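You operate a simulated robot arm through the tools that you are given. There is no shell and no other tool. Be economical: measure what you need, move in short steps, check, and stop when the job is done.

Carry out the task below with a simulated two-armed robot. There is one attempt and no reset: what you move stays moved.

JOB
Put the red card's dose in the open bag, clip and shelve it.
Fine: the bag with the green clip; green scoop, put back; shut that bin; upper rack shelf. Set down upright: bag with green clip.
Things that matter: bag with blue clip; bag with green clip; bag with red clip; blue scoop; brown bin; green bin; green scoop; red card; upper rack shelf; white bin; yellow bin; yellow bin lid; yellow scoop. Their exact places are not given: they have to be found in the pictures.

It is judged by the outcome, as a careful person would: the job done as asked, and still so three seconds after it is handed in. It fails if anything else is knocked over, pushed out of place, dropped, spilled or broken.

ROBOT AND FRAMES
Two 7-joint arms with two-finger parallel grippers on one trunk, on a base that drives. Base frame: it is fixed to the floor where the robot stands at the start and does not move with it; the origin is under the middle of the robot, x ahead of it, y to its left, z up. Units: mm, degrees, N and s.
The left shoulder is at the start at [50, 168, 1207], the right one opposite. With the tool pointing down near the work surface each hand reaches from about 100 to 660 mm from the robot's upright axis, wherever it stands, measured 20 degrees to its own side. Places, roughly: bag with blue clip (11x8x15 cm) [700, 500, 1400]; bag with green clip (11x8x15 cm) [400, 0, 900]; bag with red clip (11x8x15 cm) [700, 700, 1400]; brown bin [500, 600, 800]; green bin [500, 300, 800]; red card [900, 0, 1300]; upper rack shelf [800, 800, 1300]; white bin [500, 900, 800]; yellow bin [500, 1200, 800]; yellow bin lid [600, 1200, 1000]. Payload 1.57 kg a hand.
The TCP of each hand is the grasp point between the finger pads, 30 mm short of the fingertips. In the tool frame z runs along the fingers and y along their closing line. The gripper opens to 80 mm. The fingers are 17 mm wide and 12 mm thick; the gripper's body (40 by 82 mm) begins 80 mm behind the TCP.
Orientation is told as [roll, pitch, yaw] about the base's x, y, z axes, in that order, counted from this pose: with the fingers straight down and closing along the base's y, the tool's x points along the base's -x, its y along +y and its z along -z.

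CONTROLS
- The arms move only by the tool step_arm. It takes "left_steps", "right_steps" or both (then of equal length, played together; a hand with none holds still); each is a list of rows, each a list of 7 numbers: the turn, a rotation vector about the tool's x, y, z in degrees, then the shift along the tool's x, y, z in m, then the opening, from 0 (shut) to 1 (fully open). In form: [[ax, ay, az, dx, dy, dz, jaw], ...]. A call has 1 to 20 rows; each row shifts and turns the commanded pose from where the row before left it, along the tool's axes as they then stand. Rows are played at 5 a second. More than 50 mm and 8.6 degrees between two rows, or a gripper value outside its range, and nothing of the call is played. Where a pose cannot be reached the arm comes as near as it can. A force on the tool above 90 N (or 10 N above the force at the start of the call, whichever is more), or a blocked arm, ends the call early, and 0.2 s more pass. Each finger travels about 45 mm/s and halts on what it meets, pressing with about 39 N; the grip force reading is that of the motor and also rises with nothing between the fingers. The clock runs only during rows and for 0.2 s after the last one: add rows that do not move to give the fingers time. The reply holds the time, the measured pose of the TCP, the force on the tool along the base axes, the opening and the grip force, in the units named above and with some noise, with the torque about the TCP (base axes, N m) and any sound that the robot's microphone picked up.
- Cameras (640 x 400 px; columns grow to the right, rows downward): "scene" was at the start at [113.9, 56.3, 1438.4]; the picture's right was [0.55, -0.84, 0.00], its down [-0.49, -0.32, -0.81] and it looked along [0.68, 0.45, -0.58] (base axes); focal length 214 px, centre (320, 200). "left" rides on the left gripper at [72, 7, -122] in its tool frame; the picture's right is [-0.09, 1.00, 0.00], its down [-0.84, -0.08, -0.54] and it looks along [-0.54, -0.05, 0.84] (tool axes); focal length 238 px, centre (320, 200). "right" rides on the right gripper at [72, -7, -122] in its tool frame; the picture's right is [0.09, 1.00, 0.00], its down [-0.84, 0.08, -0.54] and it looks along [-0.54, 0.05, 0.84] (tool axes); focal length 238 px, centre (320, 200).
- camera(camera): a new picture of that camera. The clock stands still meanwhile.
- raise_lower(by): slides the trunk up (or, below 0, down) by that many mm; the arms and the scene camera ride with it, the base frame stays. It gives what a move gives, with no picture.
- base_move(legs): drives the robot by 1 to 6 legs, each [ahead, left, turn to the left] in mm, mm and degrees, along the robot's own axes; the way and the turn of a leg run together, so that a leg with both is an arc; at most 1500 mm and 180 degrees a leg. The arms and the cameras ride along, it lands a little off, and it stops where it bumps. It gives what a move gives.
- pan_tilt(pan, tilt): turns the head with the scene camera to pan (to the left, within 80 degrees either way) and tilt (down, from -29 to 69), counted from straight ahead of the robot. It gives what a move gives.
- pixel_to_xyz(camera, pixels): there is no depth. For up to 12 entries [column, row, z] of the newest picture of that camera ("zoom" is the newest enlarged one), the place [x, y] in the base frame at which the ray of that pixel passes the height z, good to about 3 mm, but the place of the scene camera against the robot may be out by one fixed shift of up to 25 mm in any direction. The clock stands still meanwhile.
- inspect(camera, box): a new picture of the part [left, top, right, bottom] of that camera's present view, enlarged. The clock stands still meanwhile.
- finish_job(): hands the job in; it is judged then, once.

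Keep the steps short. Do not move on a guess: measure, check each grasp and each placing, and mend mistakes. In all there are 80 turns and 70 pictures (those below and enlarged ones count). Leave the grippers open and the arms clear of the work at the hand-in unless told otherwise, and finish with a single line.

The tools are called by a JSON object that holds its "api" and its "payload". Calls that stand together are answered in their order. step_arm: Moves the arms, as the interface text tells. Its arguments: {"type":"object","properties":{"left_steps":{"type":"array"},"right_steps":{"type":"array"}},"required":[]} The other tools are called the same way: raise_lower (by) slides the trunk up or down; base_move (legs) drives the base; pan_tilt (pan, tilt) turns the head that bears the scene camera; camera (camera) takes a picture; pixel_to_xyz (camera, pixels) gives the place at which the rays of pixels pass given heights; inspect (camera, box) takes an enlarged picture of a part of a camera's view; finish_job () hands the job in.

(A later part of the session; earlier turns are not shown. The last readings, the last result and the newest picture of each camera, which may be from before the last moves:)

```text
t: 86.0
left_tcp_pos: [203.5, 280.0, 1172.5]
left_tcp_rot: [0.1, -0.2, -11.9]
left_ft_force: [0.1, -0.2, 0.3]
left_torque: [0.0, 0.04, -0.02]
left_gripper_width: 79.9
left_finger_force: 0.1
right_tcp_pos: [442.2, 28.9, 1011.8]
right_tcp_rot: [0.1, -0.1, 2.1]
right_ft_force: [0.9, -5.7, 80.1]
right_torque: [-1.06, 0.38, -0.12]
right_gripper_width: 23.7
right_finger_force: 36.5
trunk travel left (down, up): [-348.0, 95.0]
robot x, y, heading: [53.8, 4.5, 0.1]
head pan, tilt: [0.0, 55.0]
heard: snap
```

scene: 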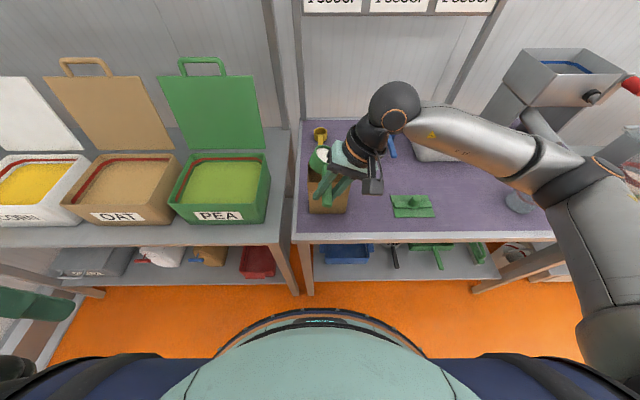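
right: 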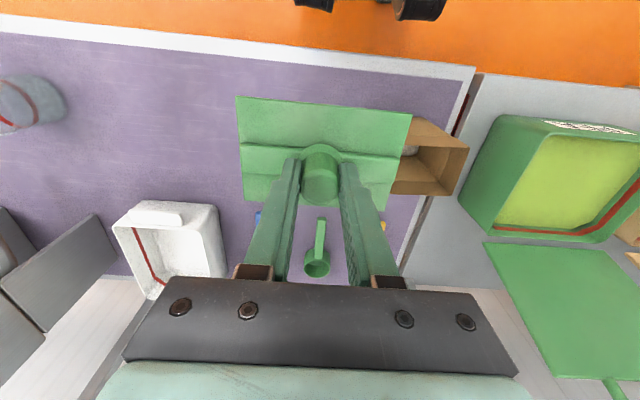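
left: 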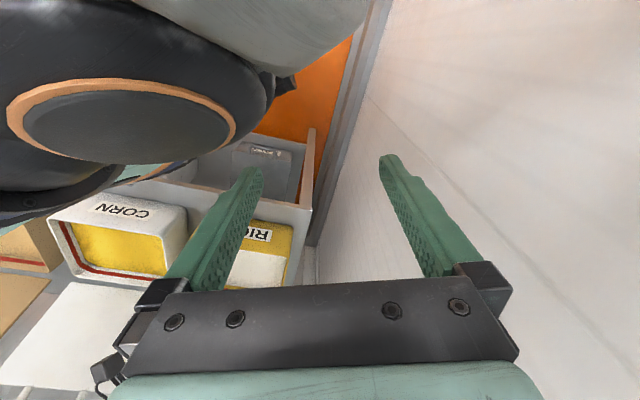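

Snap heard again, now with a more even press. I lift very slowly 6 mm and listen.

{"api": "step_arm", "payload": {"right_steps": [[0, 0, 0, 0, 0, -0.003, 0], [0, 0, 0, 0, 0, -0.003, 0], [0, 0, 0, 0, 0, -0.002, 0], [0, 0, 0, 0, 0, -0.002, 0], [0, 0, 0, 0, 0, 0, 0]]}}

```text
t: 87.2
left_tcp_pos: [205.8, 280.9, 1170.2]
left_tcp_rot: [0.0, -0.2, -11.9]
left_ft_force: [-0.3, 0.5, -0.8]
left_torque: [0.0, 0.03, 0.02]
left_gripper_width: 79.8
left_finger_force: 0.1
right_tcp_pos: [441.6, 28.6, 1012.4]
right_tcp_rot: [-0.5, 1.0, 2.2]
right_ft_force: [4.6, 8.5, 22.7]
right_torque: [1.73, -1.13, 0.02]
right_gripper_width: 24.0
right_finger_force: 36.3
trunk travel left (down, up): [-348.0, 95.0]
robot x, y, heading: [55.2, 3.9, -0.0]
head pan, tilt: [0.0, 55.0]
```

Torques show the clip is latched but strained by my tilt. I return the hand to level before lifting.

{"api": "step_arm", "payload": {"right_steps": [[-0.3, -0.5, 0, 0, 0, 0, 0], [-0.2, -0.5, 0, 0, 0, -0.001, 0], [0, 0, 0, 0, 0, 0, 0], [0, 0, 0, 0, 0, 0, 0]]}}

```text
t: 88.2
left_tcp_pos: [206.8, 281.5, 1170.0]
left_tcp_rot: [0.0, -0.1, -11.9]
left_ft_force: [0.7, 0.3, -0.1]
left_torque: [0.01, -0.01, 0.02]
left_gripper_width: 80.0
left_finger_force: 0.2
right_tcp_pos: [442.7, 26.5, 1013.9]
right_tcp_rot: [-0.4, 0.2, 2.2]
right_ft_force: [-3.6, 7.0, 18.4]
right_torque: [1.39, 1.33, -0.1]
right_gripper_width: 23.9
right_finger_force: 36.1
trunk travel left (down, up): [-348.0, 95.0]
robot x, y, heading: [57.6, 1.1, 0.1]
head pan, tilt: [0.0, 55.0]
```

{"api": "step_arm", "payload": {"right_steps": [[-0.4, 0.5, 0, 0, 0, 0, 0], [0, 0, 0, 0, 0, -0.002, 0], [0, 0, 0, 0, 0, -0.002, 0], [0, 0, 0, 0, 0, 0, 0]]}}

```text
t: 89.2
left_tcp_pos: [207.5, 281.0, 1169.7]
left_tcp_rot: [-0.1, 0.1, -11.9]
left_ft_force: [0.6, -0.6, 0.4]
left_torque: [-0.03, 0.01, -0.03]
left_gripper_width: 80.1
left_finger_force: 0.1
right_tcp_pos: [443.1, 25.1, 1014.1]
right_tcp_rot: [-0.3, 0.8, 2.0]
right_ft_force: [-0.7, 0.3, -0.7]
right_torque: [-0.01, -0.01, -0.01]
right_gripper_width: 23.9
right_finger_force: 36.0
trunk travel left (down, up): [-348.0, 95.0]
robot x, y, heading: [60.2, 2.7, -0.1]
head pan, tilt: [0.0, 55.0]
heard: snap
```

{"api": "step_arm", "payload": {"right_steps": [[0, 0, 0, 0, 0, -0.01, 0], [0, 0, 0, 0, 0, -0.01, 0], [0, 0, 0, 0, 0, 0, 0]]}}

{"api": "inspect", "payload": {"camera": "scene", "box": [270, 140, 390, 240]}}

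```text
t: 90.0
left_tcp_pos: [208.1, 280.4, 1169.7]
left_tcp_rot: [0.0, 0.0, -11.9]
left_ft_force: [0.4, 0.1, 0.0]
left_torque: [0.01, 0.02, 0.01]
left_gripper_width: 80.0
left_finger_force: 0.1
right_tcp_pos: [443.5, 26.2, 1033.7]
right_tcp_rot: [-0.1, 0.6, 2.1]
right_ft_force: [0.0, -0.3, -0.1]
right_torque: [-0.01, -0.02, 0.01]
right_gripper_width: 23.9
right_finger_force: 35.8
trunk travel left (down, up): [-348.0, 95.0]
robot x, y, heading: [59.9, 0.0, -0.0]
head pan, tilt: [0.0, 55.0]
```

```text
4.00 times, centred on (330, 190) of scene
```

zoom: 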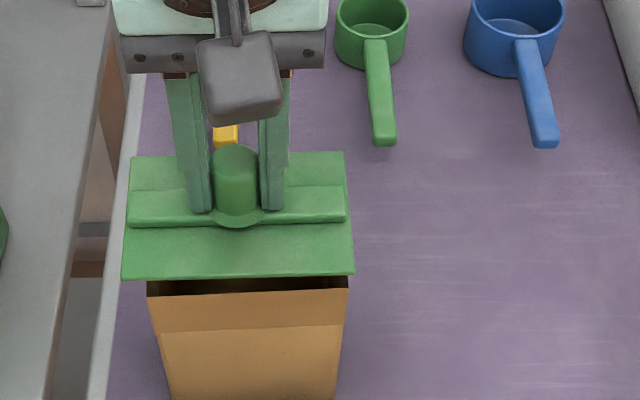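

It came off again—the tilt stress pulled it. Next time I'll release the knob right after the snap, then regrasp without stress. First I realign.

{"api": "pixel_to_xyz", "payload": {"camera": "zoom", "pixels": [[121, 279, 1012], [354, 273, 1012], [344, 152, 1012], [129, 158, 1012], [146, 297, 991], [348, 290, 991]]}}

```text
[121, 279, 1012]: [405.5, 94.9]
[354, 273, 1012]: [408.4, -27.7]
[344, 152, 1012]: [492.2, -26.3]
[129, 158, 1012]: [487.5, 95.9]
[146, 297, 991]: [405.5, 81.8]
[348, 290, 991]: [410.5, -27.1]
```

I shift −3.5/−7 mm, roll +0.7°, and press.

{"api": "step_arm", "payload": {"right_steps": [[0.7, 0, -0.8, 0.0035, -0.007, 0, 0], [0, 0, 0, 0, 0, 0.01, 0], [0, 0, 0, 0, 0, 0.01, 0], [0, 0, 0, 0, 0, 0.005, 0], [0, 0, 0, 0, 0, 0.003, 0], [0, 0, 0, 0, 0, 0.002, 0], [0, 0, 0, 0, 0, 0.001, 0], [0, 0, 0, 0, 0, 0.001, 0], [0, 0, 0, 0, 0, 0.001, 0], [0, 0, 0, 0, 0, 0, 0], [0, 0, 0, 0, 0, 0, 0]]}}

```text
t: 92.3
left_tcp_pos: [204.3, 279.2, 1172.3]
left_tcp_rot: [0.1, -0.2, -12.0]
left_ft_force: [-0.6, -0.3, -0.3]
left_torque: [-0.01, -0.01, 0.0]
left_gripper_width: 79.9
left_finger_force: 0.1
right_tcp_pos: [438.6, 18.5, 1010.7]
right_tcp_rot: [-0.1, -0.2, 2.8]
right_ft_force: [1.2, -11.2, 64.2]
right_torque: [-0.42, 0.23, -0.07]
right_gripper_width: 23.8
right_finger_force: 36.2
trunk travel left (down, up): [-348.0, 95.0]
robot x, y, heading: [54.5, 4.4, 0.3]
head pan, tilt: [0.0, 55.0]
```

Balanced now (small torque), 64 N, no snap yet. I press 2–3 mm more.

{"api": "step_arm", "payload": {"right_steps": [[0, 0, 0, 0, 0, 0.001, 0], [0, 0, 0, 0, 0, 0.001, 0], [0, 0, 0, 0, 0, 0.001, 0], [0, 0, 0, 0, 0, 0.0005, 0], [0, 0, 0, 0, 0, 0, 0], [0, 0, 0, 0, 0, 0, 0]]}}

```text
t: 93.8
left_tcp_pos: [202.1, 279.4, 1173.4]
left_tcp_rot: [0.1, -0.3, -11.9]
left_ft_force: [0.0, 0.1, -0.6]
left_torque: [0.0, 0.03, -0.01]
left_gripper_width: 79.9
left_finger_force: 0.1
right_tcp_pos: [439.4, 19.8, 1010.4]
right_tcp_rot: [0.0, -0.5, 2.9]
right_ft_force: [-0.9, -12.2, 83.2]
right_torque: [-1.4, 0.45, -0.03]
right_gripper_width: 23.6
right_finger_force: 36.1
trunk travel left (down, up): [-348.0, 95.0]
robot x, y, heading: [55.9, 5.5, -0.0]
head pan, tilt: [0.0, 55.0]
```

83 N, no snap. Earlier the snap came with a small rock; I ease 1 mm and rock ±1°.

{"api": "step_arm", "payload": {"right_steps": [[0.7, 0, 0, 0, 0, -0.0005, 0], [0.7, 0, 0, 0, 0, -0.0005, 0], [0, 0, 0, 0, 0, 0, 0], [0, 0.7, 0, 0, 0, 0, 0], [0, -0.7, 0, 0, 0, 0, 0], [-0.7, 0, 0, 0, 0, 0, 0], [-0.7, 0, 0, 0, 0, 0, 0], [0, 0, 0, 0, 0, 0, 0]]}}

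```text
t: 95.5
left_tcp_pos: [203.6, 278.9, 1172.1]
left_tcp_rot: [0.1, -0.2, -11.9]
left_ft_force: [-0.2, 0.8, -0.3]
left_torque: [-0.01, -0.04, 0.0]
left_gripper_width: 80.0
left_finger_force: 0.0
right_tcp_pos: [439.2, 20.4, 1010.3]
right_tcp_rot: [0.1, -0.5, 3.0]
right_ft_force: [1.7, -4.6, 74.2]
right_torque: [-0.91, 0.08, 0.07]
right_gripper_width: 23.8
right_finger_force: 35.7
trunk travel left (down, up): [-348.0, 95.0]
robot x, y, heading: [55.1, 4.6, 0.1]
head pan, tilt: [0.0, 55.0]
```

Perhaps it is already latched. I unload to near zero and read force.

{"api": "step_arm", "payload": {"right_steps": [[0, 0, 0, 0, 0, -0.004, 0], [0, 0, 0, 0, 0, -0.004, 0], [0, 0, 0, 0, 0, -0.002, 0], [0, 0, 0, 0, 0, 0, 0], [0, 0, 0, 0, 0, 0, 0]]}}

```text
t: 96.8
left_tcp_pos: [207.6, 281.2, 1170.3]
left_tcp_rot: [0.0, -0.1, -11.8]
left_ft_force: [0.1, -0.3, -0.8]
left_torque: [0.06, -0.02, -0.03]
left_gripper_width: 80.0
left_finger_force: 0.0
right_tcp_pos: [439.6, 19.6, 1012.7]
right_tcp_rot: [-0.4, 0.5, 3.1]
right_ft_force: [5.6, 6.5, 24.2]
right_torque: [1.65, -1.01, -0.06]
right_gripper_width: 23.9
right_finger_force: 35.5
trunk travel left (down, up): [-348.0, 95.0]
robot x, y, heading: [55.4, -1.4, -0.0]
head pan, tilt: [0.0, 55.0]
```

Force analysis shows mere corner contact, not latched. Comparing with the two successful snaps, I'm ~4 mm short in x, ~2.5 mm in y, 1° in yaw. I lift off, correct and press again.

{"api": "step_arm", "payload": {"right_steps": [[0, 0, 0, 0, 0, -0.008, 0], [0, 0, 1, -0.0035, 0.0025, 0, 0], [0, 0, 0, 0, 0, 0.008, 0], [0, 0, 0, 0, 0, 0.005, 0], [0, 0, 0, 0, 0, 0.003, 0], [0, 0, 0, 0, 0, 0.002, 0], [0, 0, 0, 0, 0, 0.001, 0], [0, 0, 0, 0, 0, 0.001, 0], [0, 0, 0, 0, 0, 0, 0], [0, 0, 0, 0, 0, 0, 0]]}}

```text
t: 98.6
left_tcp_pos: [206.9, 280.0, 1169.6]
left_tcp_rot: [0.0, -0.2, -11.9]
left_ft_force: [0.0, -0.1, -0.4]
left_torque: [-0.02, 0.03, 0.05]
left_gripper_width: 79.7
left_finger_force: 0.1
right_tcp_pos: [444.9, 21.6, 1010.6]
right_tcp_rot: [0.0, -0.3, 1.9]
right_ft_force: [-8.4, -6.2, 33.8]
right_torque: [-0.57, 0.63, 0.02]
right_gripper_width: 23.6
right_finger_force: 35.8
trunk travel left (down, up): [-348.0, 95.0]
robot x, y, heading: [57.0, 7.8, -0.2]
head pan, tilt: [0.0, 55.0]
stopped in row 9 (right hand): the force on the tool passed its limit (the readings are from after the stop); the commanded pose is now the measured one
```

The limit reset the command; now at 34 N. I press 5 mm further in small steps.

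{"api": "step_arm", "payload": {"right_steps": [[0, 0, 0, 0, 0, 0.002, 0], [0, 0, 0, 0, 0, 0.001, 0], [0, 0, 0, 0, 0, 0.001, 0], [0, 0, 0, 0, 0, 0.0005, 0], [0, 0, 0, 0, 0, 0, 0], [0, 0, 0, 0, 0, 0, 0]]}}

```text
t: 100.0
left_tcp_pos: [204.2, 279.0, 1171.2]
left_tcp_rot: [0.1, -0.1, -11.9]
left_ft_force: [0.2, -0.3, 1.4]
left_torque: [0.01, 0.02, 0.0]
left_gripper_width: 80.0
left_finger_force: 0.1
right_tcp_pos: [444.7, 22.2, 1011.1]
right_tcp_rot: [0.3, -1.1, 1.8]
right_ft_force: [-1.4, -6.8, 59.7]
right_torque: [-1.65, 0.47, -0.04]
right_gripper_width: 23.8
right_finger_force: 35.4
trunk travel left (down, up): [-348.0, 95.0]
robot x, y, heading: [55.9, 6.8, -0.0]
head pan, tilt: [0.0, 55.0]
```

{"api": "step_arm", "payload": {"right_steps": [[0, 0.5, 0, 0, 0, 0.001, 0], [0.3, 0, 0, 0, 0, 0.001, 0], [0, 0, 0, 0, 0, 0.0007, 0], [0, 0, 0, 0, 0, 0, 0], [0, 0, 0, 0, 0, 0, 0]]}}

{"api": "inspect", "payload": {"camera": "scene", "box": [270, 140, 390, 240]}}

```text
t: 101.2
left_tcp_pos: [203.4, 279.3, 1171.6]
left_tcp_rot: [0.1, -0.3, -11.8]
left_ft_force: [-0.5, 1.2, 0.5]
left_torque: [0.01, 0.0, 0.02]
left_gripper_width: 79.9
left_finger_force: 0.0
right_tcp_pos: [445.6, 23.2, 1011.7]
right_tcp_rot: [0.1, -0.7, 1.8]
right_ft_force: [-0.4, -8.5, 71.4]
right_torque: [-1.5, -0.15, -0.08]
right_gripper_width: 23.6
right_finger_force: 35.7
trunk travel left (down, up): [-348.0, 95.0]
robot x, y, heading: [57.2, 3.7, 0.1]
head pan, tilt: [0.0, 55.0]
```

```text
4.00 times, centred on (330, 190) of scene
```

zoom: 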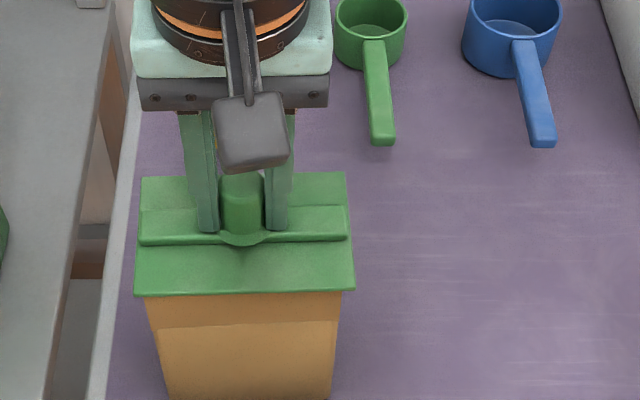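

The clip's front edge should overhang ~2 mm more toward me. I shift −2.5 mm, press, unload, release the knob, press evenly on the knob top with closed fingers, then regrasp and lift to test—all checked by sound.

{"api": "step_arm", "payload": {"right_steps": [[0, 0, 0, 0, 0, -0.006, 0], [0, 0, 0, 0, 0, -0.006, 0], [0, 0, 0, 0.0025, 0, 0, 0], [0, 0, 0, 0, 0, 0.005, 0], [0, 0, 0, 0, 0, 0.004, 0], [0, 0, 0, 0, 0, 0.002, 0], [0, 0, 0, 0, 0, 0.001, 0], [0, 0, 0, 0, 0, 0.0005, 0], [0, 0, 0, 0, 0, 0, 0], [0, 0, 0, 0, 0, 0, 0]]}}

{"api": "step_arm", "payload": {"right_steps": [[0, 0, 0, 0, 0, -0.004, 0], [0, 0, 0, 0, 0, -0.004, 0], [0, 0, 0, 0, 0, 0, 0], [0, 0, 0, 0, 0, 0, 0.3], [0, 0, 0, 0, 0, 0, 0.5], [0, 0, 0, 0, 0, 0, 0.6], [0, 0, 0, 0, 0, 0, 0.6], [0, 0, 0, 0, 0, -0.02, 0.6], [0, 0, 0, 0, 0, -0.02, 0.6], [0, 0, 0, 0, 0, 0, 0.3], [0, 0, 0, 0, 0, 0, 0], [0, 0, 0, 0, 0, 0, 0]]}}

{"api": "step_arm", "payload": {"right_steps": [[0, 0, 0, 0, 0, 0.008, 0], [0, 0, 0, 0, 0, 0.006, 0], [0, 0, 0, 0, 0, 0.003, 0], [0, 0, 0, 0, 0, 0.002, 0], [0, 0, 0, 0, 0, 0.002, 0], [0, 0, 0, 0, 0, 0.001, 0], [0, 0, 0, 0, 0, 0.001, 0], [0, 0, 0, 0, 0, 0.001, 0], [0, 0, 0, 0, 0, 0, 0], [0, 0, 0, 0, 0, 0, 0]]}}

{"api": "inspect", "payload": {"camera": "scene", "box": [270, 140, 390, 240]}}

```text
t: 103.4
left_tcp_pos: [202.9, 280.6, 1171.3]
left_tcp_rot: [0.1, -0.4, -11.9]
left_ft_force: [-0.2, 0.1, -0.8]
left_torque: [-0.01, 0.01, -0.01]
left_gripper_width: 80.1
left_finger_force: 0.1
right_tcp_pos: [443.8, 23.7, 1012.1]
right_tcp_rot: [0.3, -0.9, 1.9]
right_ft_force: [-6.6, -3.5, 77.7]
right_torque: [-1.79, 1.2, -0.05]
right_gripper_width: 23.7
right_finger_force: 35.7
trunk travel left (down, up): [-348.0, 95.0]
robot x, y, heading: [52.8, 6.5, 0.2]
head pan, tilt: [0.0, 55.0]
heard: snap
```

```text
t: 106.0
left_tcp_pos: [208.0, 281.9, 1170.5]
left_tcp_rot: [0.1, 0.0, -11.9]
left_ft_force: [0.3, 0.8, 0.0]
left_torque: [-0.01, 0.01, -0.02]
left_gripper_width: 80.1
left_finger_force: 0.1
right_tcp_pos: [444.1, 21.9, 1048.3]
right_tcp_rot: [-0.4, 0.3, 1.9]
right_ft_force: [-0.2, -0.4, 0.6]
right_torque: [0.01, -0.02, 0.03]
right_gripper_width: 0.0
right_finger_force: 11.3
trunk travel left (down, up): [-348.0, 95.0]
robot x, y, heading: [58.1, 8.5, 0.1]
head pan, tilt: [0.0, 55.0]
```

```text
t: 107.1
left_tcp_pos: [206.7, 279.7, 1169.9]
left_tcp_rot: [0.1, -0.1, -11.9]
left_ft_force: [0.1, -0.6, -0.5]
left_torque: [0.02, 0.02, -0.03]
left_gripper_width: 79.7
left_finger_force: 0.1
right_tcp_pos: [445.6, 22.0, 1046.7]
right_tcp_rot: [0.9, -1.1, 1.7]
right_ft_force: [-6.9, -7.3, 34.6]
right_torque: [-0.25, 0.48, 0.05]
right_gripper_width: 0.0
right_finger_force: 21.6
trunk travel left (down, up): [-348.0, 95.0]
robot x, y, heading: [60.1, 3.3, 0.0]
head pan, tilt: [0.0, 55.0]
stopped in row 5 (right hand): the force on the tool passed its limit (the readings are from after the stop); the commanded pose is now the measured one
```

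```text
4.00 times, centred on (330, 190) of scene
```

zoom: 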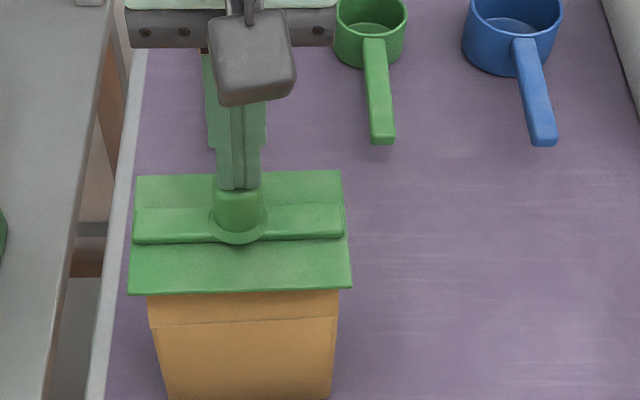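

The clip is snapped on and released without popping. Now I regrasp the knob, lift, raise the trunk, retract, drive in front of the free shelf part right of the blue bag, and look.

{"api": "step_arm", "payload": {"right_steps": [[0, 0, 0, 0, 0, -0.015, 0], [0, 0, 0, 0, 0, -0.01, 0.3], [0, 0, 0, 0, 0, 0, 0.6], [0, 0, 0, 0, 0, 0, 0.6], [0, 0, 0, 0, 0, 0, 0.6], [0, 0, 0, 0, 0, 0.03, 0.6], [0, 0, 0, 0, 0, 0.028, 0.6], [0, 0, 0, 0, 0, 0, 0.3], [0, 0, 0, 0, 0, 0, 0.1], [0, 0, 0, 0, 0, 0, 0], [0, 0, 0, 0, 0, 0, 0], [0, 0, 0, 0, 0, 0, 0], [0, 0, 0, 0, 0, -0.004, 0], [0, 0, 0, 0, 0, -0.006, 0], [0, 0, 0, 0, 0, -0.01, 0], [0, 0, 0, 0, 0, -0.015, 0], [0, 0, 0, 0, 0, 0, 0]]}}

{"api": "inspect", "payload": {"camera": "scene", "box": [270, 140, 390, 240]}}

{"api": "step_arm", "payload": {"right_steps": [[0, 0, 0, 0, 0, -0.03, 0], [0, 0, 0, 0, 0, -0.04, 0], [0, 0, 0, 0, 0, -0.04, 0], [0, 0, 0, 0, 0, -0.04, 0], [0, 0, 0, 0, 0, -0.04, 0], [0, 0, 0, 0.04, -0.02, 0, 0], [0, 0, 0, 0.04, -0.02, 0, 0], [0, 0, 0, 0, -0.045, 0, 0], [0, 0, 0, 0, -0.045, 0, 0], [0, 0, 0, 0, 0, -0.04, 0], [0, 0, 0, 0, 0, -0.04, 0], [0, 0, 0, 0, 0, 0, 0]]}}

{"api": "raise_lower", "payload": {"by": 94}}

{"api": "base_move", "payload": {"legs": [[-90, 0, 0], [0, 420, 0]]}}

{"api": "pan_tilt", "payload": {"pan": 5, "tilt": 22}}

{"api": "camera", "payload": {"camera": "scene"}}

```text
t: 110.7
left_tcp_pos: [207.8, 280.7, 1170.8]
left_tcp_rot: [0.1, 0.0, -11.9]
left_ft_force: [0.7, -0.1, 0.7]
left_torque: [0.03, 0.02, -0.02]
left_gripper_width: 79.8
left_finger_force: 0.0
right_tcp_pos: [448.4, 24.0, 1043.7]
right_tcp_rot: [0.5, -0.9, 1.8]
right_ft_force: [0.5, -0.1, -1.5]
right_torque: [-0.02, -0.01, 0.0]
right_gripper_width: 24.1
right_finger_force: 36.3
trunk travel left (down, up): [-348.0, 95.0]
robot x, y, heading: [56.9, 0.3, 0.1]
head pan, tilt: [0.0, 55.0]
```

```text
4.00 times, centred on (330, 190) of scene
```

zoom: 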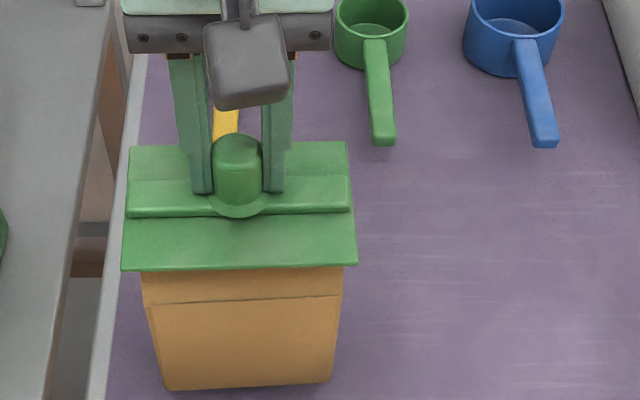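

```text
t: 113.3
left_tcp_pos: [208.2, 279.9, 1171.5]
left_tcp_rot: [0.0, 0.1, -11.8]
left_ft_force: [1.1, 0.2, -0.2]
left_torque: [-0.03, 0.03, 0.0]
left_gripper_width: 80.1
left_finger_force: 0.0
right_tcp_pos: [367.9, -111.4, 1311.9]
right_tcp_rot: [0.6, -1.0, 1.8]
right_ft_force: [0.2, 0.2, -1.9]
right_torque: [0.01, -0.01, -0.03]
right_gripper_width: 23.9
right_finger_force: 36.1
trunk travel left (down, up): [-348.0, 95.0]
robot x, y, heading: [57.9, 1.4, -0.0]
head pan, tilt: [0.0, 55.0]
```

```text
t: 114.5
left_tcp_pos: [207.9, 280.6, 1265.9]
left_tcp_rot: [0.0, 0.0, -11.9]
left_ft_force: [0.4, 0.7, 0.8]
left_torque: [-0.01, 0.01, 0.02]
left_gripper_width: 79.9
left_finger_force: 0.1
right_tcp_pos: [368.7, -111.3, 1405.4]
right_tcp_rot: [0.5, -0.9, 1.8]
right_ft_force: [-0.3, 0.2, -1.5]
right_torque: [-0.05, -0.03, -0.01]
right_gripper_width: 24.2
right_finger_force: 35.9
trunk travel left (down, up): [-442.0, 1.0]
robot x, y, heading: [57.3, 4.7, 0.1]
head pan, tilt: [0.0, 55.0]
```

```text
t: 117.9
left_tcp_pos: [119.7, 704.5, 1265.4]
left_tcp_rot: [0.0, 0.0, -12.2]
left_ft_force: [0.0, 0.7, -0.5]
left_torque: [-0.01, -0.01, -0.01]
left_gripper_width: 80.0
left_finger_force: 0.1
right_tcp_pos: [278.1, 314.3, 1405.9]
right_tcp_rot: [0.5, -1.0, 1.4]
right_ft_force: [0.1, 1.2, -2.3]
right_torque: [0.01, 0.01, -0.05]
right_gripper_width: 24.2
right_finger_force: 36.0
trunk travel left (down, up): [-442.0, 1.0]
robot x, y, heading: [-29.8, 429.7, -0.4]
head pan, tilt: [0.0, 55.0]
```

```text
t: 118.8
left_tcp_pos: [119.6, 704.3, 1264.0]
left_tcp_rot: [0.1, -0.1, -12.3]
left_ft_force: [0.5, 0.5, -0.2]
left_torque: [-0.02, -0.02, 0.02]
left_gripper_width: 79.8
left_finger_force: 0.1
right_tcp_pos: [278.3, 312.0, 1405.2]
right_tcp_rot: [0.5, -0.9, 1.3]
right_ft_force: [-0.2, 0.6, -1.3]
right_torque: [-0.05, -0.02, 0.0]
right_gripper_width: 24.4
right_finger_force: 36.1
trunk travel left (down, up): [-442.0, 1.0]
robot x, y, heading: [-31.0, 427.7, -0.2]
head pan, tilt: [5.0, 22.0]
```

```text
9 pictures are left
```

scene: 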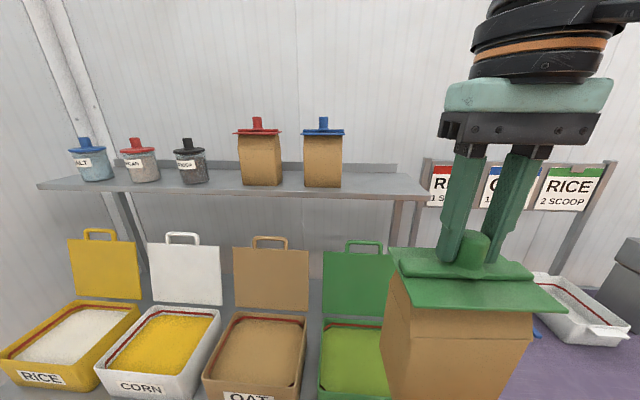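

The bag hangs securely on its clip. Shelf geometry: surface ≈1290–1315, front edge x≈605, free y 207–422. With the tool pointing down that height is out of reach, so I set the bag back on the bench, regrasp the knob with the hand pitched 72° forward, lift, and return to the shelf.

{"api": "base_move", "payload": {"legs": [[0, -420, 0.2]]}}

{"api": "step_arm", "payload": {"right_steps": [[0, 0, 0, -0.0405, 0, 0, 0], [0, 0, 0, -0.0405, 0, 0, 0], [0, 0, 0, -0.0405, 0, 0, 0], [0, 0, 0, -0.0405, 0.02, 0, 0], [0, 0, 0, 0, 0, 0.038, 0], [0, 0, 0, 0, 0, 0.038, 0], [0, 0, 0, 0, 0, 0.038, 0], [0, 0, 0, 0, 0, 0.038, 0], [0, 0, 0, 0, 0, 0.038, 0], [0, 0, 0, 0, 0, 0.038, 0], [0, 0, 0, 0, 0, 0.038, 0], [0, 0, 0, 0, 0, 0.038, 0], [0, 0, 0, 0, 0, 0.038, 0], [0, 0, 0, 0, 0, 0.038, 0], [0, 0, 0, 0, 0, 0, 0]]}}

{"api": "step_arm", "payload": {"right_steps": [[0, 0, 0, 0, 0, 0.005, 0], [0, 0, 0, 0, 0, 0.004, 0], [0, 0, 0, 0, 0, 0.003, 0], [0, 0, 0, 0, 0, 0.002, 0], [0, 0, 0, 0, 0, 0.002, 0], [0, 0, 0, 0, 0, 0.001, 0], [0, 0, 0, 0, 0, 0, 0]]}}

{"api": "step_arm", "payload": {"right_steps": [[0, 0, 0, 0, 0, 0, 0.3], [0, 0, 0, 0, 0, 0, 0.6], [0, 0, 0, 0, 0, 0, 0.6], [0, 0, 0, 0, 0, 0, 0.6], [0, -8, 0, 0, 0, 0, 0.6], [0, -8, 0, 0, 0, 0, 0.6], [0, -8, 0, 0, 0, 0, 0.6], [0, -8, 0, 0, 0, 0, 0.6], [0, -8, 0, 0, 0, 0, 0.6], [0, -8, 0, 0, 0, 0, 0.6], [0, -8, 0, 0, 0, 0, 0.6], [0, -8, 0, 0, 0, 0, 0.6], [0, -8, 0, 0, 0, 0, 0.6], [0, 0, 0, 0, 0, 0, 0.6], [0, 0, 0, 0, 0, 0, 0.6]]}}

{"api": "step_arm", "payload": {"right_steps": [[0, 0, 0, 0, 0, 0, 0.3], [0, 0, 0, 0, 0, 0, 0.1], [0, 0, 0, 0, 0, 0, 0], [0, 0, 0, 0, 0, 0, 0], [0, 0, 0, 0, 0, 0, 0], [0, 0, 0, -0.0048, 0, -0.0015, 0], [0, 0, 0, -0.0095, 0, -0.0031, 0], [0, 0, 0, -0.0143, 0, -0.0046, 0], [0, 0, 0, -0.0095, 0, -0.0031, 0], [0, 0, 0, 0, 0, 0, 0]]}}

{"api": "camera", "payload": {"camera": "scene"}}

```text
t: 121.4
left_tcp_pos: [118.6, 282.8, 1266.0]
left_tcp_rot: [0.1, 0.1, -12.4]
left_ft_force: [-0.2, -0.1, 0.1]
left_torque: [0.02, 0.01, -0.03]
left_gripper_width: 80.0
left_finger_force: 0.0
right_tcp_pos: [274.9, -109.6, 1406.8]
right_tcp_rot: [0.5, -0.9, 1.3]
right_ft_force: [-0.2, 0.0, -1.6]
right_torque: [-0.01, -0.01, 0.0]
right_gripper_width: 24.2
right_finger_force: 36.6
trunk travel left (down, up): [-442.0, 1.0]
robot x, y, heading: [-37.4, 7.1, -0.4]
head pan, tilt: [5.0, 22.0]
```

```text
t: 124.6
left_tcp_pos: [117.3, 282.9, 1263.8]
left_tcp_rot: [-0.1, 0.0, -12.4]
left_ft_force: [0.6, 0.1, 0.4]
left_torque: [0.01, -0.01, 0.05]
left_gripper_width: 79.8
left_finger_force: 0.1
right_tcp_pos: [443.2, -81.3, 1028.5]
right_tcp_rot: [0.5, -0.8, 1.3]
right_ft_force: [0.5, -0.3, -1.5]
right_torque: [0.04, 0.02, -0.01]
right_gripper_width: 24.1
right_finger_force: 35.9
trunk travel left (down, up): [-442.0, 1.0]
robot x, y, heading: [-37.5, 6.5, -0.5]
head pan, tilt: [5.0, 22.0]
```

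```text
t: 126.2
left_tcp_pos: [114.3, 284.4, 1265.6]
left_tcp_rot: [-0.1, -0.2, -12.4]
left_ft_force: [0.3, -0.1, -0.2]
left_torque: [0.0, 0.02, 0.0]
left_gripper_width: 79.8
left_finger_force: 0.1
right_tcp_pos: [441.8, -80.5, 1017.7]
right_tcp_rot: [0.8, -1.5, 1.2]
right_ft_force: [-3.0, 2.9, 35.3]
right_torque: [-0.68, 0.06, -0.01]
right_gripper_width: 24.5
right_finger_force: 36.0
trunk travel left (down, up): [-442.0, 1.0]
robot x, y, heading: [-34.2, 6.7, -0.5]
head pan, tilt: [5.0, 22.0]
```

```text
t: 129.4
left_tcp_pos: [116.8, 283.0, 1265.0]
left_tcp_rot: [0.0, 0.0, -12.4]
left_ft_force: [0.4, 0.6, -0.4]
left_torque: [0.01, 0.03, -0.01]
left_gripper_width: 80.2
left_finger_force: 0.0
right_tcp_pos: [440.4, -64.5, 1023.7]
right_tcp_rot: [1.5, -72.8, -0.6]
right_ft_force: [0.6, -1.5, -0.5]
right_torque: [0.03, 0.0, -0.03]
right_gripper_width: 48.3
right_finger_force: 0.5
right hand out of reach, approached as far as the arm can: row 13
trunk travel left (down, up): [-442.0, 1.0]
robot x, y, heading: [-37.2, 7.8, -0.4]
head pan, tilt: [5.0, 22.0]
```

```text
t: 131.6
left_tcp_pos: [117.8, 283.6, 1264.3]
left_tcp_rot: [0.0, 0.0, -12.4]
left_ft_force: [-0.7, 0.0, 0.1]
left_torque: [-0.01, 0.03, 0.01]
left_gripper_width: 80.2
left_finger_force: 0.1
right_tcp_pos: [439.8, -65.3, 1063.1]
right_tcp_rot: [1.6, -72.9, -0.3]
right_ft_force: [-0.5, 0.0, -1.8]
right_torque: [-0.02, 0.02, -0.02]
right_gripper_width: 24.1
right_finger_force: 36.2
trunk travel left (down, up): [-442.0, 1.0]
robot x, y, heading: [-34.9, 4.5, -0.5]
head pan, tilt: [5.0, 22.0]
```

```text
8 pictures are left
5 turns are left
```

scene: 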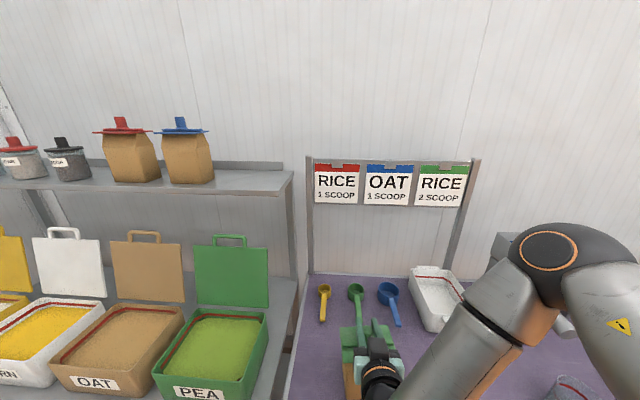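

Regrasped pitched (24.1 mm, bag weight felt), 5 turns left. I lift to z≈1555, drive in front of the shelf gap, extend over the shelf, and look.

{"api": "step_arm", "payload": {"right_steps": [[0, 0, 0, -0.0425, 0, -0.0135, 0], [0, 0, 0, -0.0425, 0, -0.0135, 0], [0, 0, 0, -0.0425, 0, -0.0135, 0], [0, 0, 0, -0.0425, 0, -0.0135, 0], [0, 0, 0, -0.0425, 0, -0.0135, 0], [0, 0, 0, -0.0425, 0, -0.0135, 0], [0, 0, 0, -0.0425, 0, -0.0135, 0], [0, 0, 0, -0.0425, 0, -0.0135, 0], [0, 0, 0, -0.0425, 0, -0.0135, 0], [0, 0, 0, -0.0425, 0, -0.0135, 0], [0, 0, 0, -0.0425, 0, -0.0135, 0], [0, 0, 0, 0, 0, 0, 0]]}}

{"api": "base_move", "payload": {"legs": [[0, 380, 0.4], [88, 0, 0]]}}

{"api": "step_arm", "payload": {"right_steps": [[0, 0, 0, -0.0141, 0, 0.0459, 0], [0, 0, 0, -0.0141, 0, 0.0459, 0], [0, 0, 0, -0.0141, 0, 0.0459, 0], [0, 0, 0, 0, 0, 0, 0], [0, 0, 0, 0, 0, 0, 0]]}}

{"api": "pan_tilt", "payload": {"pan": 0, "tilt": 22}}

{"api": "camera", "payload": {"camera": "scene"}}

```text
t: 134.2
left_tcp_pos: [118.5, 282.2, 1265.0]
left_tcp_rot: [0.0, 0.0, -12.4]
left_ft_force: [0.3, -0.3, -0.3]
left_torque: [-0.01, 0.01, -0.01]
left_gripper_width: 80.0
left_finger_force: 0.0
right_tcp_pos: [434.3, -69.2, 1553.3]
right_tcp_rot: [1.7, -72.8, -0.4]
right_ft_force: [0.2, 0.1, -0.7]
right_torque: [0.0, 0.0, 0.03]
right_gripper_width: 24.3
right_finger_force: 36.1
trunk travel left (down, up): [-442.0, 1.0]
robot x, y, heading: [-34.9, 11.3, -0.6]
head pan, tilt: [5.0, 22.0]
```

```text
t: 137.3
left_tcp_pos: [204.0, 661.9, 1265.1]
left_tcp_rot: [0.0, -0.1, -12.0]
left_ft_force: [-0.3, -0.2, -0.1]
left_torque: [-0.04, 0.03, -0.03]
left_gripper_width: 80.0
left_finger_force: 0.0
right_tcp_pos: [521.7, 313.3, 1554.4]
right_tcp_rot: [1.7, -72.9, 0.1]
right_ft_force: [0.0, 0.7, -1.3]
right_torque: [0.0, -0.01, 0.0]
right_gripper_width: 24.2
right_finger_force: 36.1
trunk travel left (down, up): [-442.0, 1.0]
robot x, y, heading: [50.7, 387.8, -0.0]
head pan, tilt: [5.0, 22.0]
```

```text
t: 138.5
left_tcp_pos: [205.9, 662.5, 1265.0]
left_tcp_rot: [0.0, 0.1, -11.9]
left_ft_force: [0.4, -0.1, -0.4]
left_torque: [0.02, 0.03, 0.0]
left_gripper_width: 80.1
left_finger_force: 0.2
right_tcp_pos: [665.7, 320.9, 1553.8]
right_tcp_rot: [1.6, -72.9, 0.2]
right_ft_force: [-0.4, 0.1, -2.1]
right_torque: [-0.02, 0.02, -0.01]
right_gripper_width: 23.7
right_finger_force: 35.8
trunk travel left (down, up): [-442.0, 1.0]
robot x, y, heading: [51.7, 382.2, 0.3]
head pan, tilt: [5.0, 22.0]
```

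```text
t: 139.2
left_tcp_pos: [203.7, 663.2, 1264.7]
left_tcp_rot: [0.0, 0.0, -11.9]
left_ft_force: [0.3, -0.5, -0.6]
left_torque: [0.04, 0.03, -0.01]
left_gripper_width: 80.1
left_finger_force: 0.0
right_tcp_pos: [664.8, 322.3, 1554.3]
right_tcp_rot: [1.8, -72.9, 0.0]
right_ft_force: [-0.2, 0.7, -0.6]
right_torque: [-0.03, 0.02, -0.03]
right_gripper_width: 24.0
right_finger_force: 35.9
trunk travel left (down, up): [-442.0, 1.0]
robot x, y, heading: [54.3, 387.0, -0.1]
head pan, tilt: [0.0, 22.0]
```

```text
7 pictures are left
4 turns are left
```

scene: 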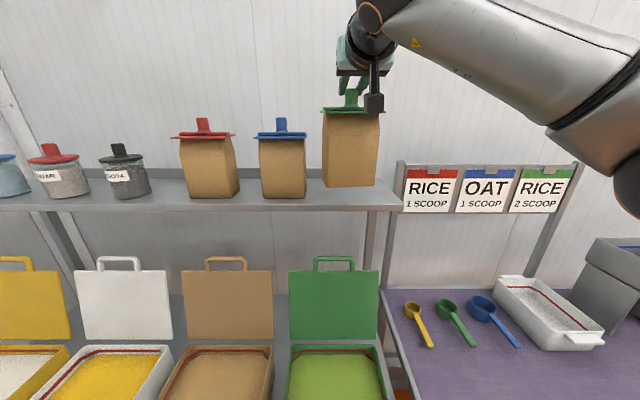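

Our bag hangs upright; bottom ≈1351, shelf ≈1300, and it must go ~60 mm deeper to stand level with the blue bag (x≈725). I lower, move in, set down, release, back out, take a picture, then drive to the rice bin lid with the hand pitched 50°.

{"api": "step_arm", "payload": {"right_steps": [[0, 0, 0, 0.0239, 0, 0.0073, 0], [0, 0, 0, -0.0088, 0, 0.0287, 0], [0, 0, 0, -0.0088, 0, 0.0287, 0], [0, 0, 0, 0.0153, 0, 0.0047, 0], [0, 0, 0, 0, 0, 0, 0], [0, 0, 0, 0, 0, 0, 0]]}}

{"api": "step_arm", "payload": {"right_steps": [[0, 0, 0, 0.0019, 0, 0.0006, 0], [0, 0, 0, 0.0019, 0, 0.0006, 0], [0, 0, 0, 0.0019, 0, 0.0006, 0], [0, 0, 0, 0.0019, 0, 0.0006, 0], [0, 0, 0, 0.0019, 0, 0.0006, 0], [0, 0, 0, 0.0019, 0, 0.0006, 0], [0, 0, 0, 0.0019, 0, 0.0006, 0], [0, 0, 0, 0, 0, 0, 0]]}}

{"api": "step_arm", "payload": {"right_steps": [[0, 0, 0, 0, 0, 0, 0.3], [0, 0, 0, 0, 0, 0, 0.6], [0, 0, 0, 0, 0, 0, 0.8], [0, 0, 0, 0, 0, 0, 0.8], [0, 0, 0, 0, 0, 0, 0.8], [0, 0, 0, 0.0059, 0, -0.0191, 0.8], [0, 0, 0, 0.0132, 0, -0.043, 0.8], [0, 0, 0, 0.0132, 0, -0.043, 0.8], [0, 0, 0, 0.0132, 0, -0.043, 0.8], [0, 0, 0, 0, 0, 0, 0.8]]}}

{"api": "camera", "payload": {"camera": "scene"}}

{"api": "step_arm", "payload": {"right_steps": [[0, 0, 0, 0.0132, 0, -0.043, 0.4], [0, 8, 0, 0, 0, 0, 0], [0, 8, 0, 0, 0, 0, 0], [0, 7, 0, 0, 0, 0, 0], [0, 0, 0, 0.0345, 0, 0.0289, 0], [0, 0, 0, 0.0345, 0, 0.0289, 0], [0, 0, 0, 0.0345, 0, 0.0289, 0], [0, 0, 0, 0.0345, 0, 0.0289, 0], [0, 0, 0, 0.0345, 0, 0.0289, 0], [0, 0, 0, 0.0345, 0, 0.0289, 0], [0, 0, 0, 0, 0, 0, 0]]}}

{"api": "base_move", "payload": {"legs": [[-60, 0, 0], [0, 605, 0], [0, 0, 30], [60, 0, 0]]}}

{"api": "pan_tilt", "payload": {"pan": 0, "tilt": 32}}

{"api": "camera", "payload": {"camera": "scene"}}

```text
t: 140.6
left_tcp_pos: [204.6, 661.7, 1263.5]
left_tcp_rot: [0.0, 0.0, -11.9]
left_ft_force: [-0.2, -0.5, -1.2]
left_torque: [-0.04, -0.02, 0.02]
left_gripper_width: 80.0
left_finger_force: 0.1
right_tcp_pos: [727.3, 318.0, 1512.9]
right_tcp_rot: [1.6, -72.9, 0.1]
right_ft_force: [-0.1, 0.1, -1.3]
right_torque: [-0.01, -0.04, -0.01]
right_gripper_width: 24.0
right_finger_force: 36.2
trunk travel left (down, up): [-442.0, 1.0]
robot x, y, heading: [49.4, 384.4, 0.1]
head pan, tilt: [0.0, 22.0]
```

```text
t: 142.4
left_tcp_pos: [204.7, 661.2, 1264.5]
left_tcp_rot: [0.0, 0.1, -11.9]
left_ft_force: [-0.1, 0.6, 0.1]
left_torque: [0.01, -0.04, -0.02]
left_gripper_width: 80.1
left_finger_force: 0.1
right_tcp_pos: [724.4, 318.9, 1499.4]
right_tcp_rot: [1.5, -73.0, 0.1]
right_ft_force: [0.2, 0.6, 1.8]
right_torque: [-0.12, 0.02, 0.01]
right_gripper_width: 24.2
right_finger_force: 36.4
trunk travel left (down, up): [-442.0, 1.0]
robot x, y, heading: [52.9, 387.4, -0.0]
head pan, tilt: [0.0, 22.0]
heard: snap
```

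```text
t: 144.6
left_tcp_pos: [204.7, 662.5, 1265.4]
left_tcp_rot: [0.0, 0.0, -11.9]
left_ft_force: [0.5, -1.0, -0.4]
left_torque: [0.01, 0.02, -0.02]
left_gripper_width: 79.8
left_finger_force: 0.0
right_tcp_pos: [571.0, 315.1, 1498.2]
right_tcp_rot: [1.8, -73.0, -0.1]
right_ft_force: [-0.5, 0.6, 0.2]
right_torque: [0.01, -0.02, 0.03]
right_gripper_width: 63.8
right_finger_force: 0.1
trunk travel left (down, up): [-442.0, 1.0]
robot x, y, heading: [53.6, 384.3, 0.2]
head pan, tilt: [0.0, 22.0]
heard: snap
```

```text
6 pictures are left
```

scene: 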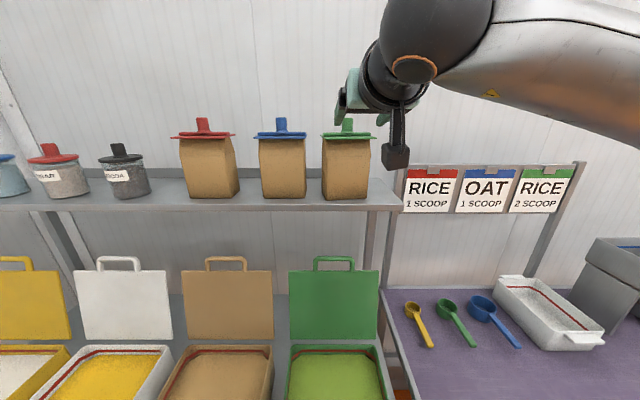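

```text
t: 147.0
left_tcp_pos: [204.3, 663.3, 1265.1]
left_tcp_rot: [0.0, 0.0, -12.1]
left_ft_force: [-0.6, -0.7, 0.4]
left_torque: [-0.01, 0.03, -0.02]
left_gripper_width: 80.1
left_finger_force: 0.1
right_tcp_pos: [524.4, 315.9, 1231.8]
right_tcp_rot: [0.7, -49.9, 1.1]
right_ft_force: [-0.3, -0.3, -0.6]
right_torque: [-0.01, 0.02, 0.0]
right_gripper_width: 0.0
right_finger_force: 21.7
trunk travel left (down, up): [-442.0, 1.0]
robot x, y, heading: [52.9, 381.3, -0.0]
head pan, tilt: [0.0, 22.0]
```

```text
t: 151.1
left_tcp_pos: [156.1, 1260.2, 1268.0]
left_tcp_rot: [0.2, 0.0, -12.8]
left_ft_force: [0.3, 0.2, -0.5]
left_torque: [-0.05, -0.06, 0.01]
left_gripper_width: 80.3
left_finger_force: 0.0
right_tcp_pos: [469.9, 908.3, 1231.2]
right_tcp_rot: [1.3, -49.9, -0.2]
right_ft_force: [0.2, -0.1, -0.1]
right_torque: [0.03, 0.02, 0.0]
right_gripper_width: 0.3
right_finger_force: 21.2
trunk travel left (down, up): [-442.0, 1.0]
robot x, y, heading: [-1.7, 990.3, -0.9]
head pan, tilt: [0.0, 22.0]
stopped in leg 2: the robot was blocked; the commanded pose is now the measured one
```

```text
t: 151.8
left_tcp_pos: [155.3, 1259.8, 1266.7]
left_tcp_rot: [0.3, -0.1, -12.9]
left_ft_force: [-0.2, 0.0, 0.6]
left_torque: [0.01, 0.0, -0.01]
left_gripper_width: 80.0
left_finger_force: 0.0
right_tcp_pos: [470.6, 908.1, 1231.3]
right_tcp_rot: [1.4, -50.0, -0.3]
right_ft_force: [-0.6, 0.4, 0.1]
right_torque: [0.03, 0.0, 0.01]
right_gripper_width: 0.1
right_finger_force: 21.7
trunk travel left (down, up): [-442.0, 1.0]
robot x, y, heading: [1.7, 991.8, -1.0]
head pan, tilt: [0.0, 32.0]
```

```text
5 pictures are left
3 turns are left
```

scene: 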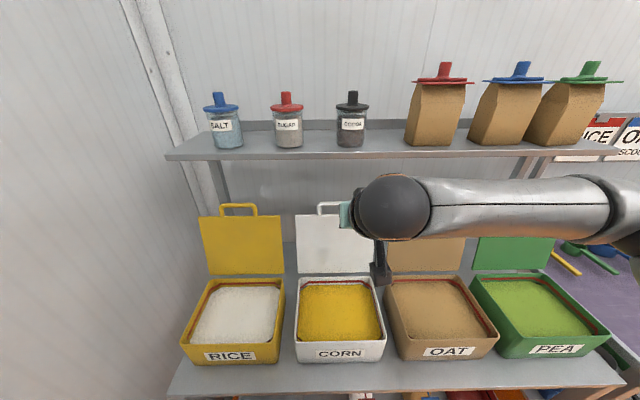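

The bag stands upright on the upper shelf, clip on. The base stopped at the wall side (elbow), so I move right 40, turn 31° left, 65 ahead. Then I hook the fingers behind the yellow lid's handle (≈x 641–675, y 1207, z 1150) and swing it forward and down.

{"api": "base_move", "payload": {"legs": [[0, -40, 0], [0, 0, 31], [65, 0, 0]]}}

{"api": "step_arm", "payload": {"right_steps": [[5.9, 0, 4.95, 0, 0, 0, 0], [5.9, 0, 4.95, 0, 0, 0, 0], [5.9, 0, 4.95, 0, 0, 0, 0], [5.9, 0, 4.95, 0, 0, 0, 0], [0, 0, 0, 0, 0.0265, 0, 0], [0, 0, 0, 0, 0.0265, 0, 0], [0, 0, 0, 0.0245, 0, 0.0206, 0], [0, 0, 0, -0.0299, 0, 0.0356, 0], [0, 0, 0, -0.0299, 0, 0.0356, 0], [0, 0, 0, -0.0299, 0, 0.0356, 0], [0, 0, 0, -0.0299, 0, 0.0356, 0], [0, 0, 0, 0.0172, 0, 0.0145, 0], [0, 0, 0, 0.0172, 0, 0.0145, 0], [0, 0, 0, 0, 0, 0, 0]]}}

{"api": "pan_tilt", "payload": {"pan": 0, "tilt": 38}}

{"api": "camera", "payload": {"camera": "scene"}}

{"api": "step_arm", "payload": {"right_steps": [[0, 0, 0, 0.0106, 0, -0.0172, 0], [0, 0, 0, 0.0116, 0, -0.0294, 0], [0, 0, 0, 0.0132, 0, -0.0281, 0], [0, 0, 0, 0.0176, 0, -0.0257, 0], [0, 0, 0, 0.0199, 0, -0.0237, 0], [0, 0, 0, 0.0231, 0, -0.0198, 0], [0, 0, 0, 0.0254, 0, -0.0178, 0], [0, 0, 0, 0.028, 0, -0.0131, 0], [0, 0, 0, 0.0303, 0, -0.0112, 0], [0, 0, 0, 0.0301, 0, -0.0048, 0], [0, 0, 0, 0.031, 0, -0.0027, 0], [0, 8, 0, 0.0242, 0, 0.0007, 0], [0, 8, 0, 0.0238, 0, 0.0055, 0], [0, 8, 0, 0.019, 0, 0.0174, 0], [0, 8, 0, 0.015, 0, 0.0194, 0], [0, 8, 0, 0.0071, 0, 0.0219, 0], [0, 0, 0, 0.004, 0, 0.0227, 0], [0, 0, 0, 0.0017, 0, 0.0099, 0], [0, 0, 0, 0, 0, 0, 0]]}}

{"api": "camera", "payload": {"camera": "scene"}}

```text
t: 154.8
left_tcp_pos: [47.6, 1300.2, 1265.4]
left_tcp_rot: [-0.1, 0.1, 18.2]
left_ft_force: [-0.2, 0.8, -0.1]
left_torque: [-0.01, -0.01, -0.02]
left_gripper_width: 80.2
left_finger_force: 0.0
right_tcp_pos: [499.0, 1161.1, 1231.0]
right_tcp_rot: [0.7, -49.7, 31.2]
right_ft_force: [0.8, -0.4, -0.1]
right_torque: [-0.02, 0.0, 0.04]
right_gripper_width: 0.0
right_finger_force: 21.0
trunk travel left (down, up): [-442.0, 1.0]
robot x, y, heading: [57.1, 984.3, 30.1]
head pan, tilt: [0.0, 32.0]
```

```text
t: 157.8
left_tcp_pos: [47.1, 1299.3, 1265.3]
left_tcp_rot: [-0.1, -0.1, 18.2]
left_ft_force: [-0.3, -0.4, -0.9]
left_torque: [-0.01, -0.02, -0.01]
left_gripper_width: 80.0
left_finger_force: 0.2
right_tcp_pos: [681.0, 1217.2, 1153.1]
right_tcp_rot: [0.6, -49.7, 0.5]
right_ft_force: [0.6, -0.2, -0.4]
right_torque: [0.03, 0.0, -0.02]
right_gripper_width: 0.0
right_finger_force: 21.4
trunk travel left (down, up): [-442.0, 1.0]
robot x, y, heading: [57.7, 983.2, 30.0]
head pan, tilt: [0.0, 32.0]
```

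```text
t: 158.4
left_tcp_pos: [47.3, 1299.0, 1265.6]
left_tcp_rot: [-0.1, -0.2, 18.2]
left_ft_force: [-0.9, 0.5, 0.2]
left_torque: [0.01, 0.03, -0.01]
left_gripper_width: 79.8
left_finger_force: 0.1
right_tcp_pos: [680.9, 1217.4, 1153.2]
right_tcp_rot: [0.6, -49.7, 0.7]
right_ft_force: [0.3, -0.2, 0.1]
right_torque: [0.01, -0.01, 0.02]
right_gripper_width: 0.0
right_finger_force: 21.0
trunk travel left (down, up): [-442.0, 1.0]
robot x, y, heading: [57.9, 980.9, 30.3]
head pan, tilt: [0.0, 38.0]
```

```text
4 pictures are left
```

scene: 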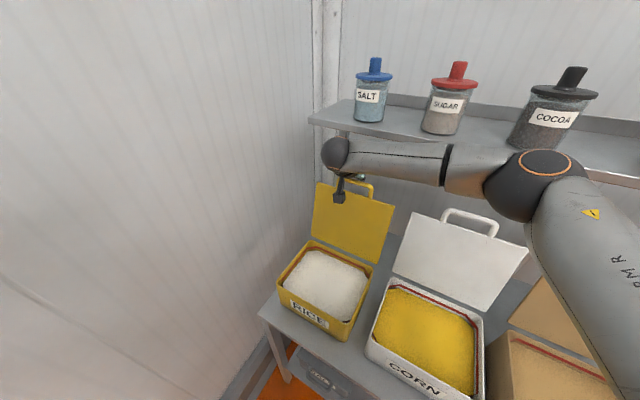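

```text
t: 162.4
left_tcp_pos: [46.0, 1299.4, 1264.2]
left_tcp_rot: [-0.1, -0.1, 18.2]
left_ft_force: [0.1, 0.4, 0.5]
left_torque: [0.03, 0.0, -0.01]
left_gripper_width: 79.8
left_finger_force: 0.0
right_tcp_pos: [338.3, 1213.4, 951.3]
right_tcp_rot: [0.4, -9.8, 1.0]
right_ft_force: [-0.1, 0.4, 0.0]
right_torque: [0.04, -0.02, 0.0]
right_gripper_width: 0.0
right_finger_force: 21.3
trunk travel left (down, up): [-442.0, 1.0]
robot x, y, heading: [57.2, 983.0, 29.9]
head pan, tilt: [0.0, 38.0]
```

```text
3 pictures are left
2 turns are left
```

scene: 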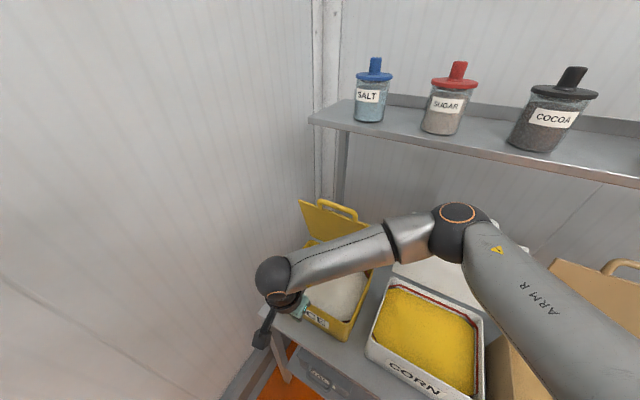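

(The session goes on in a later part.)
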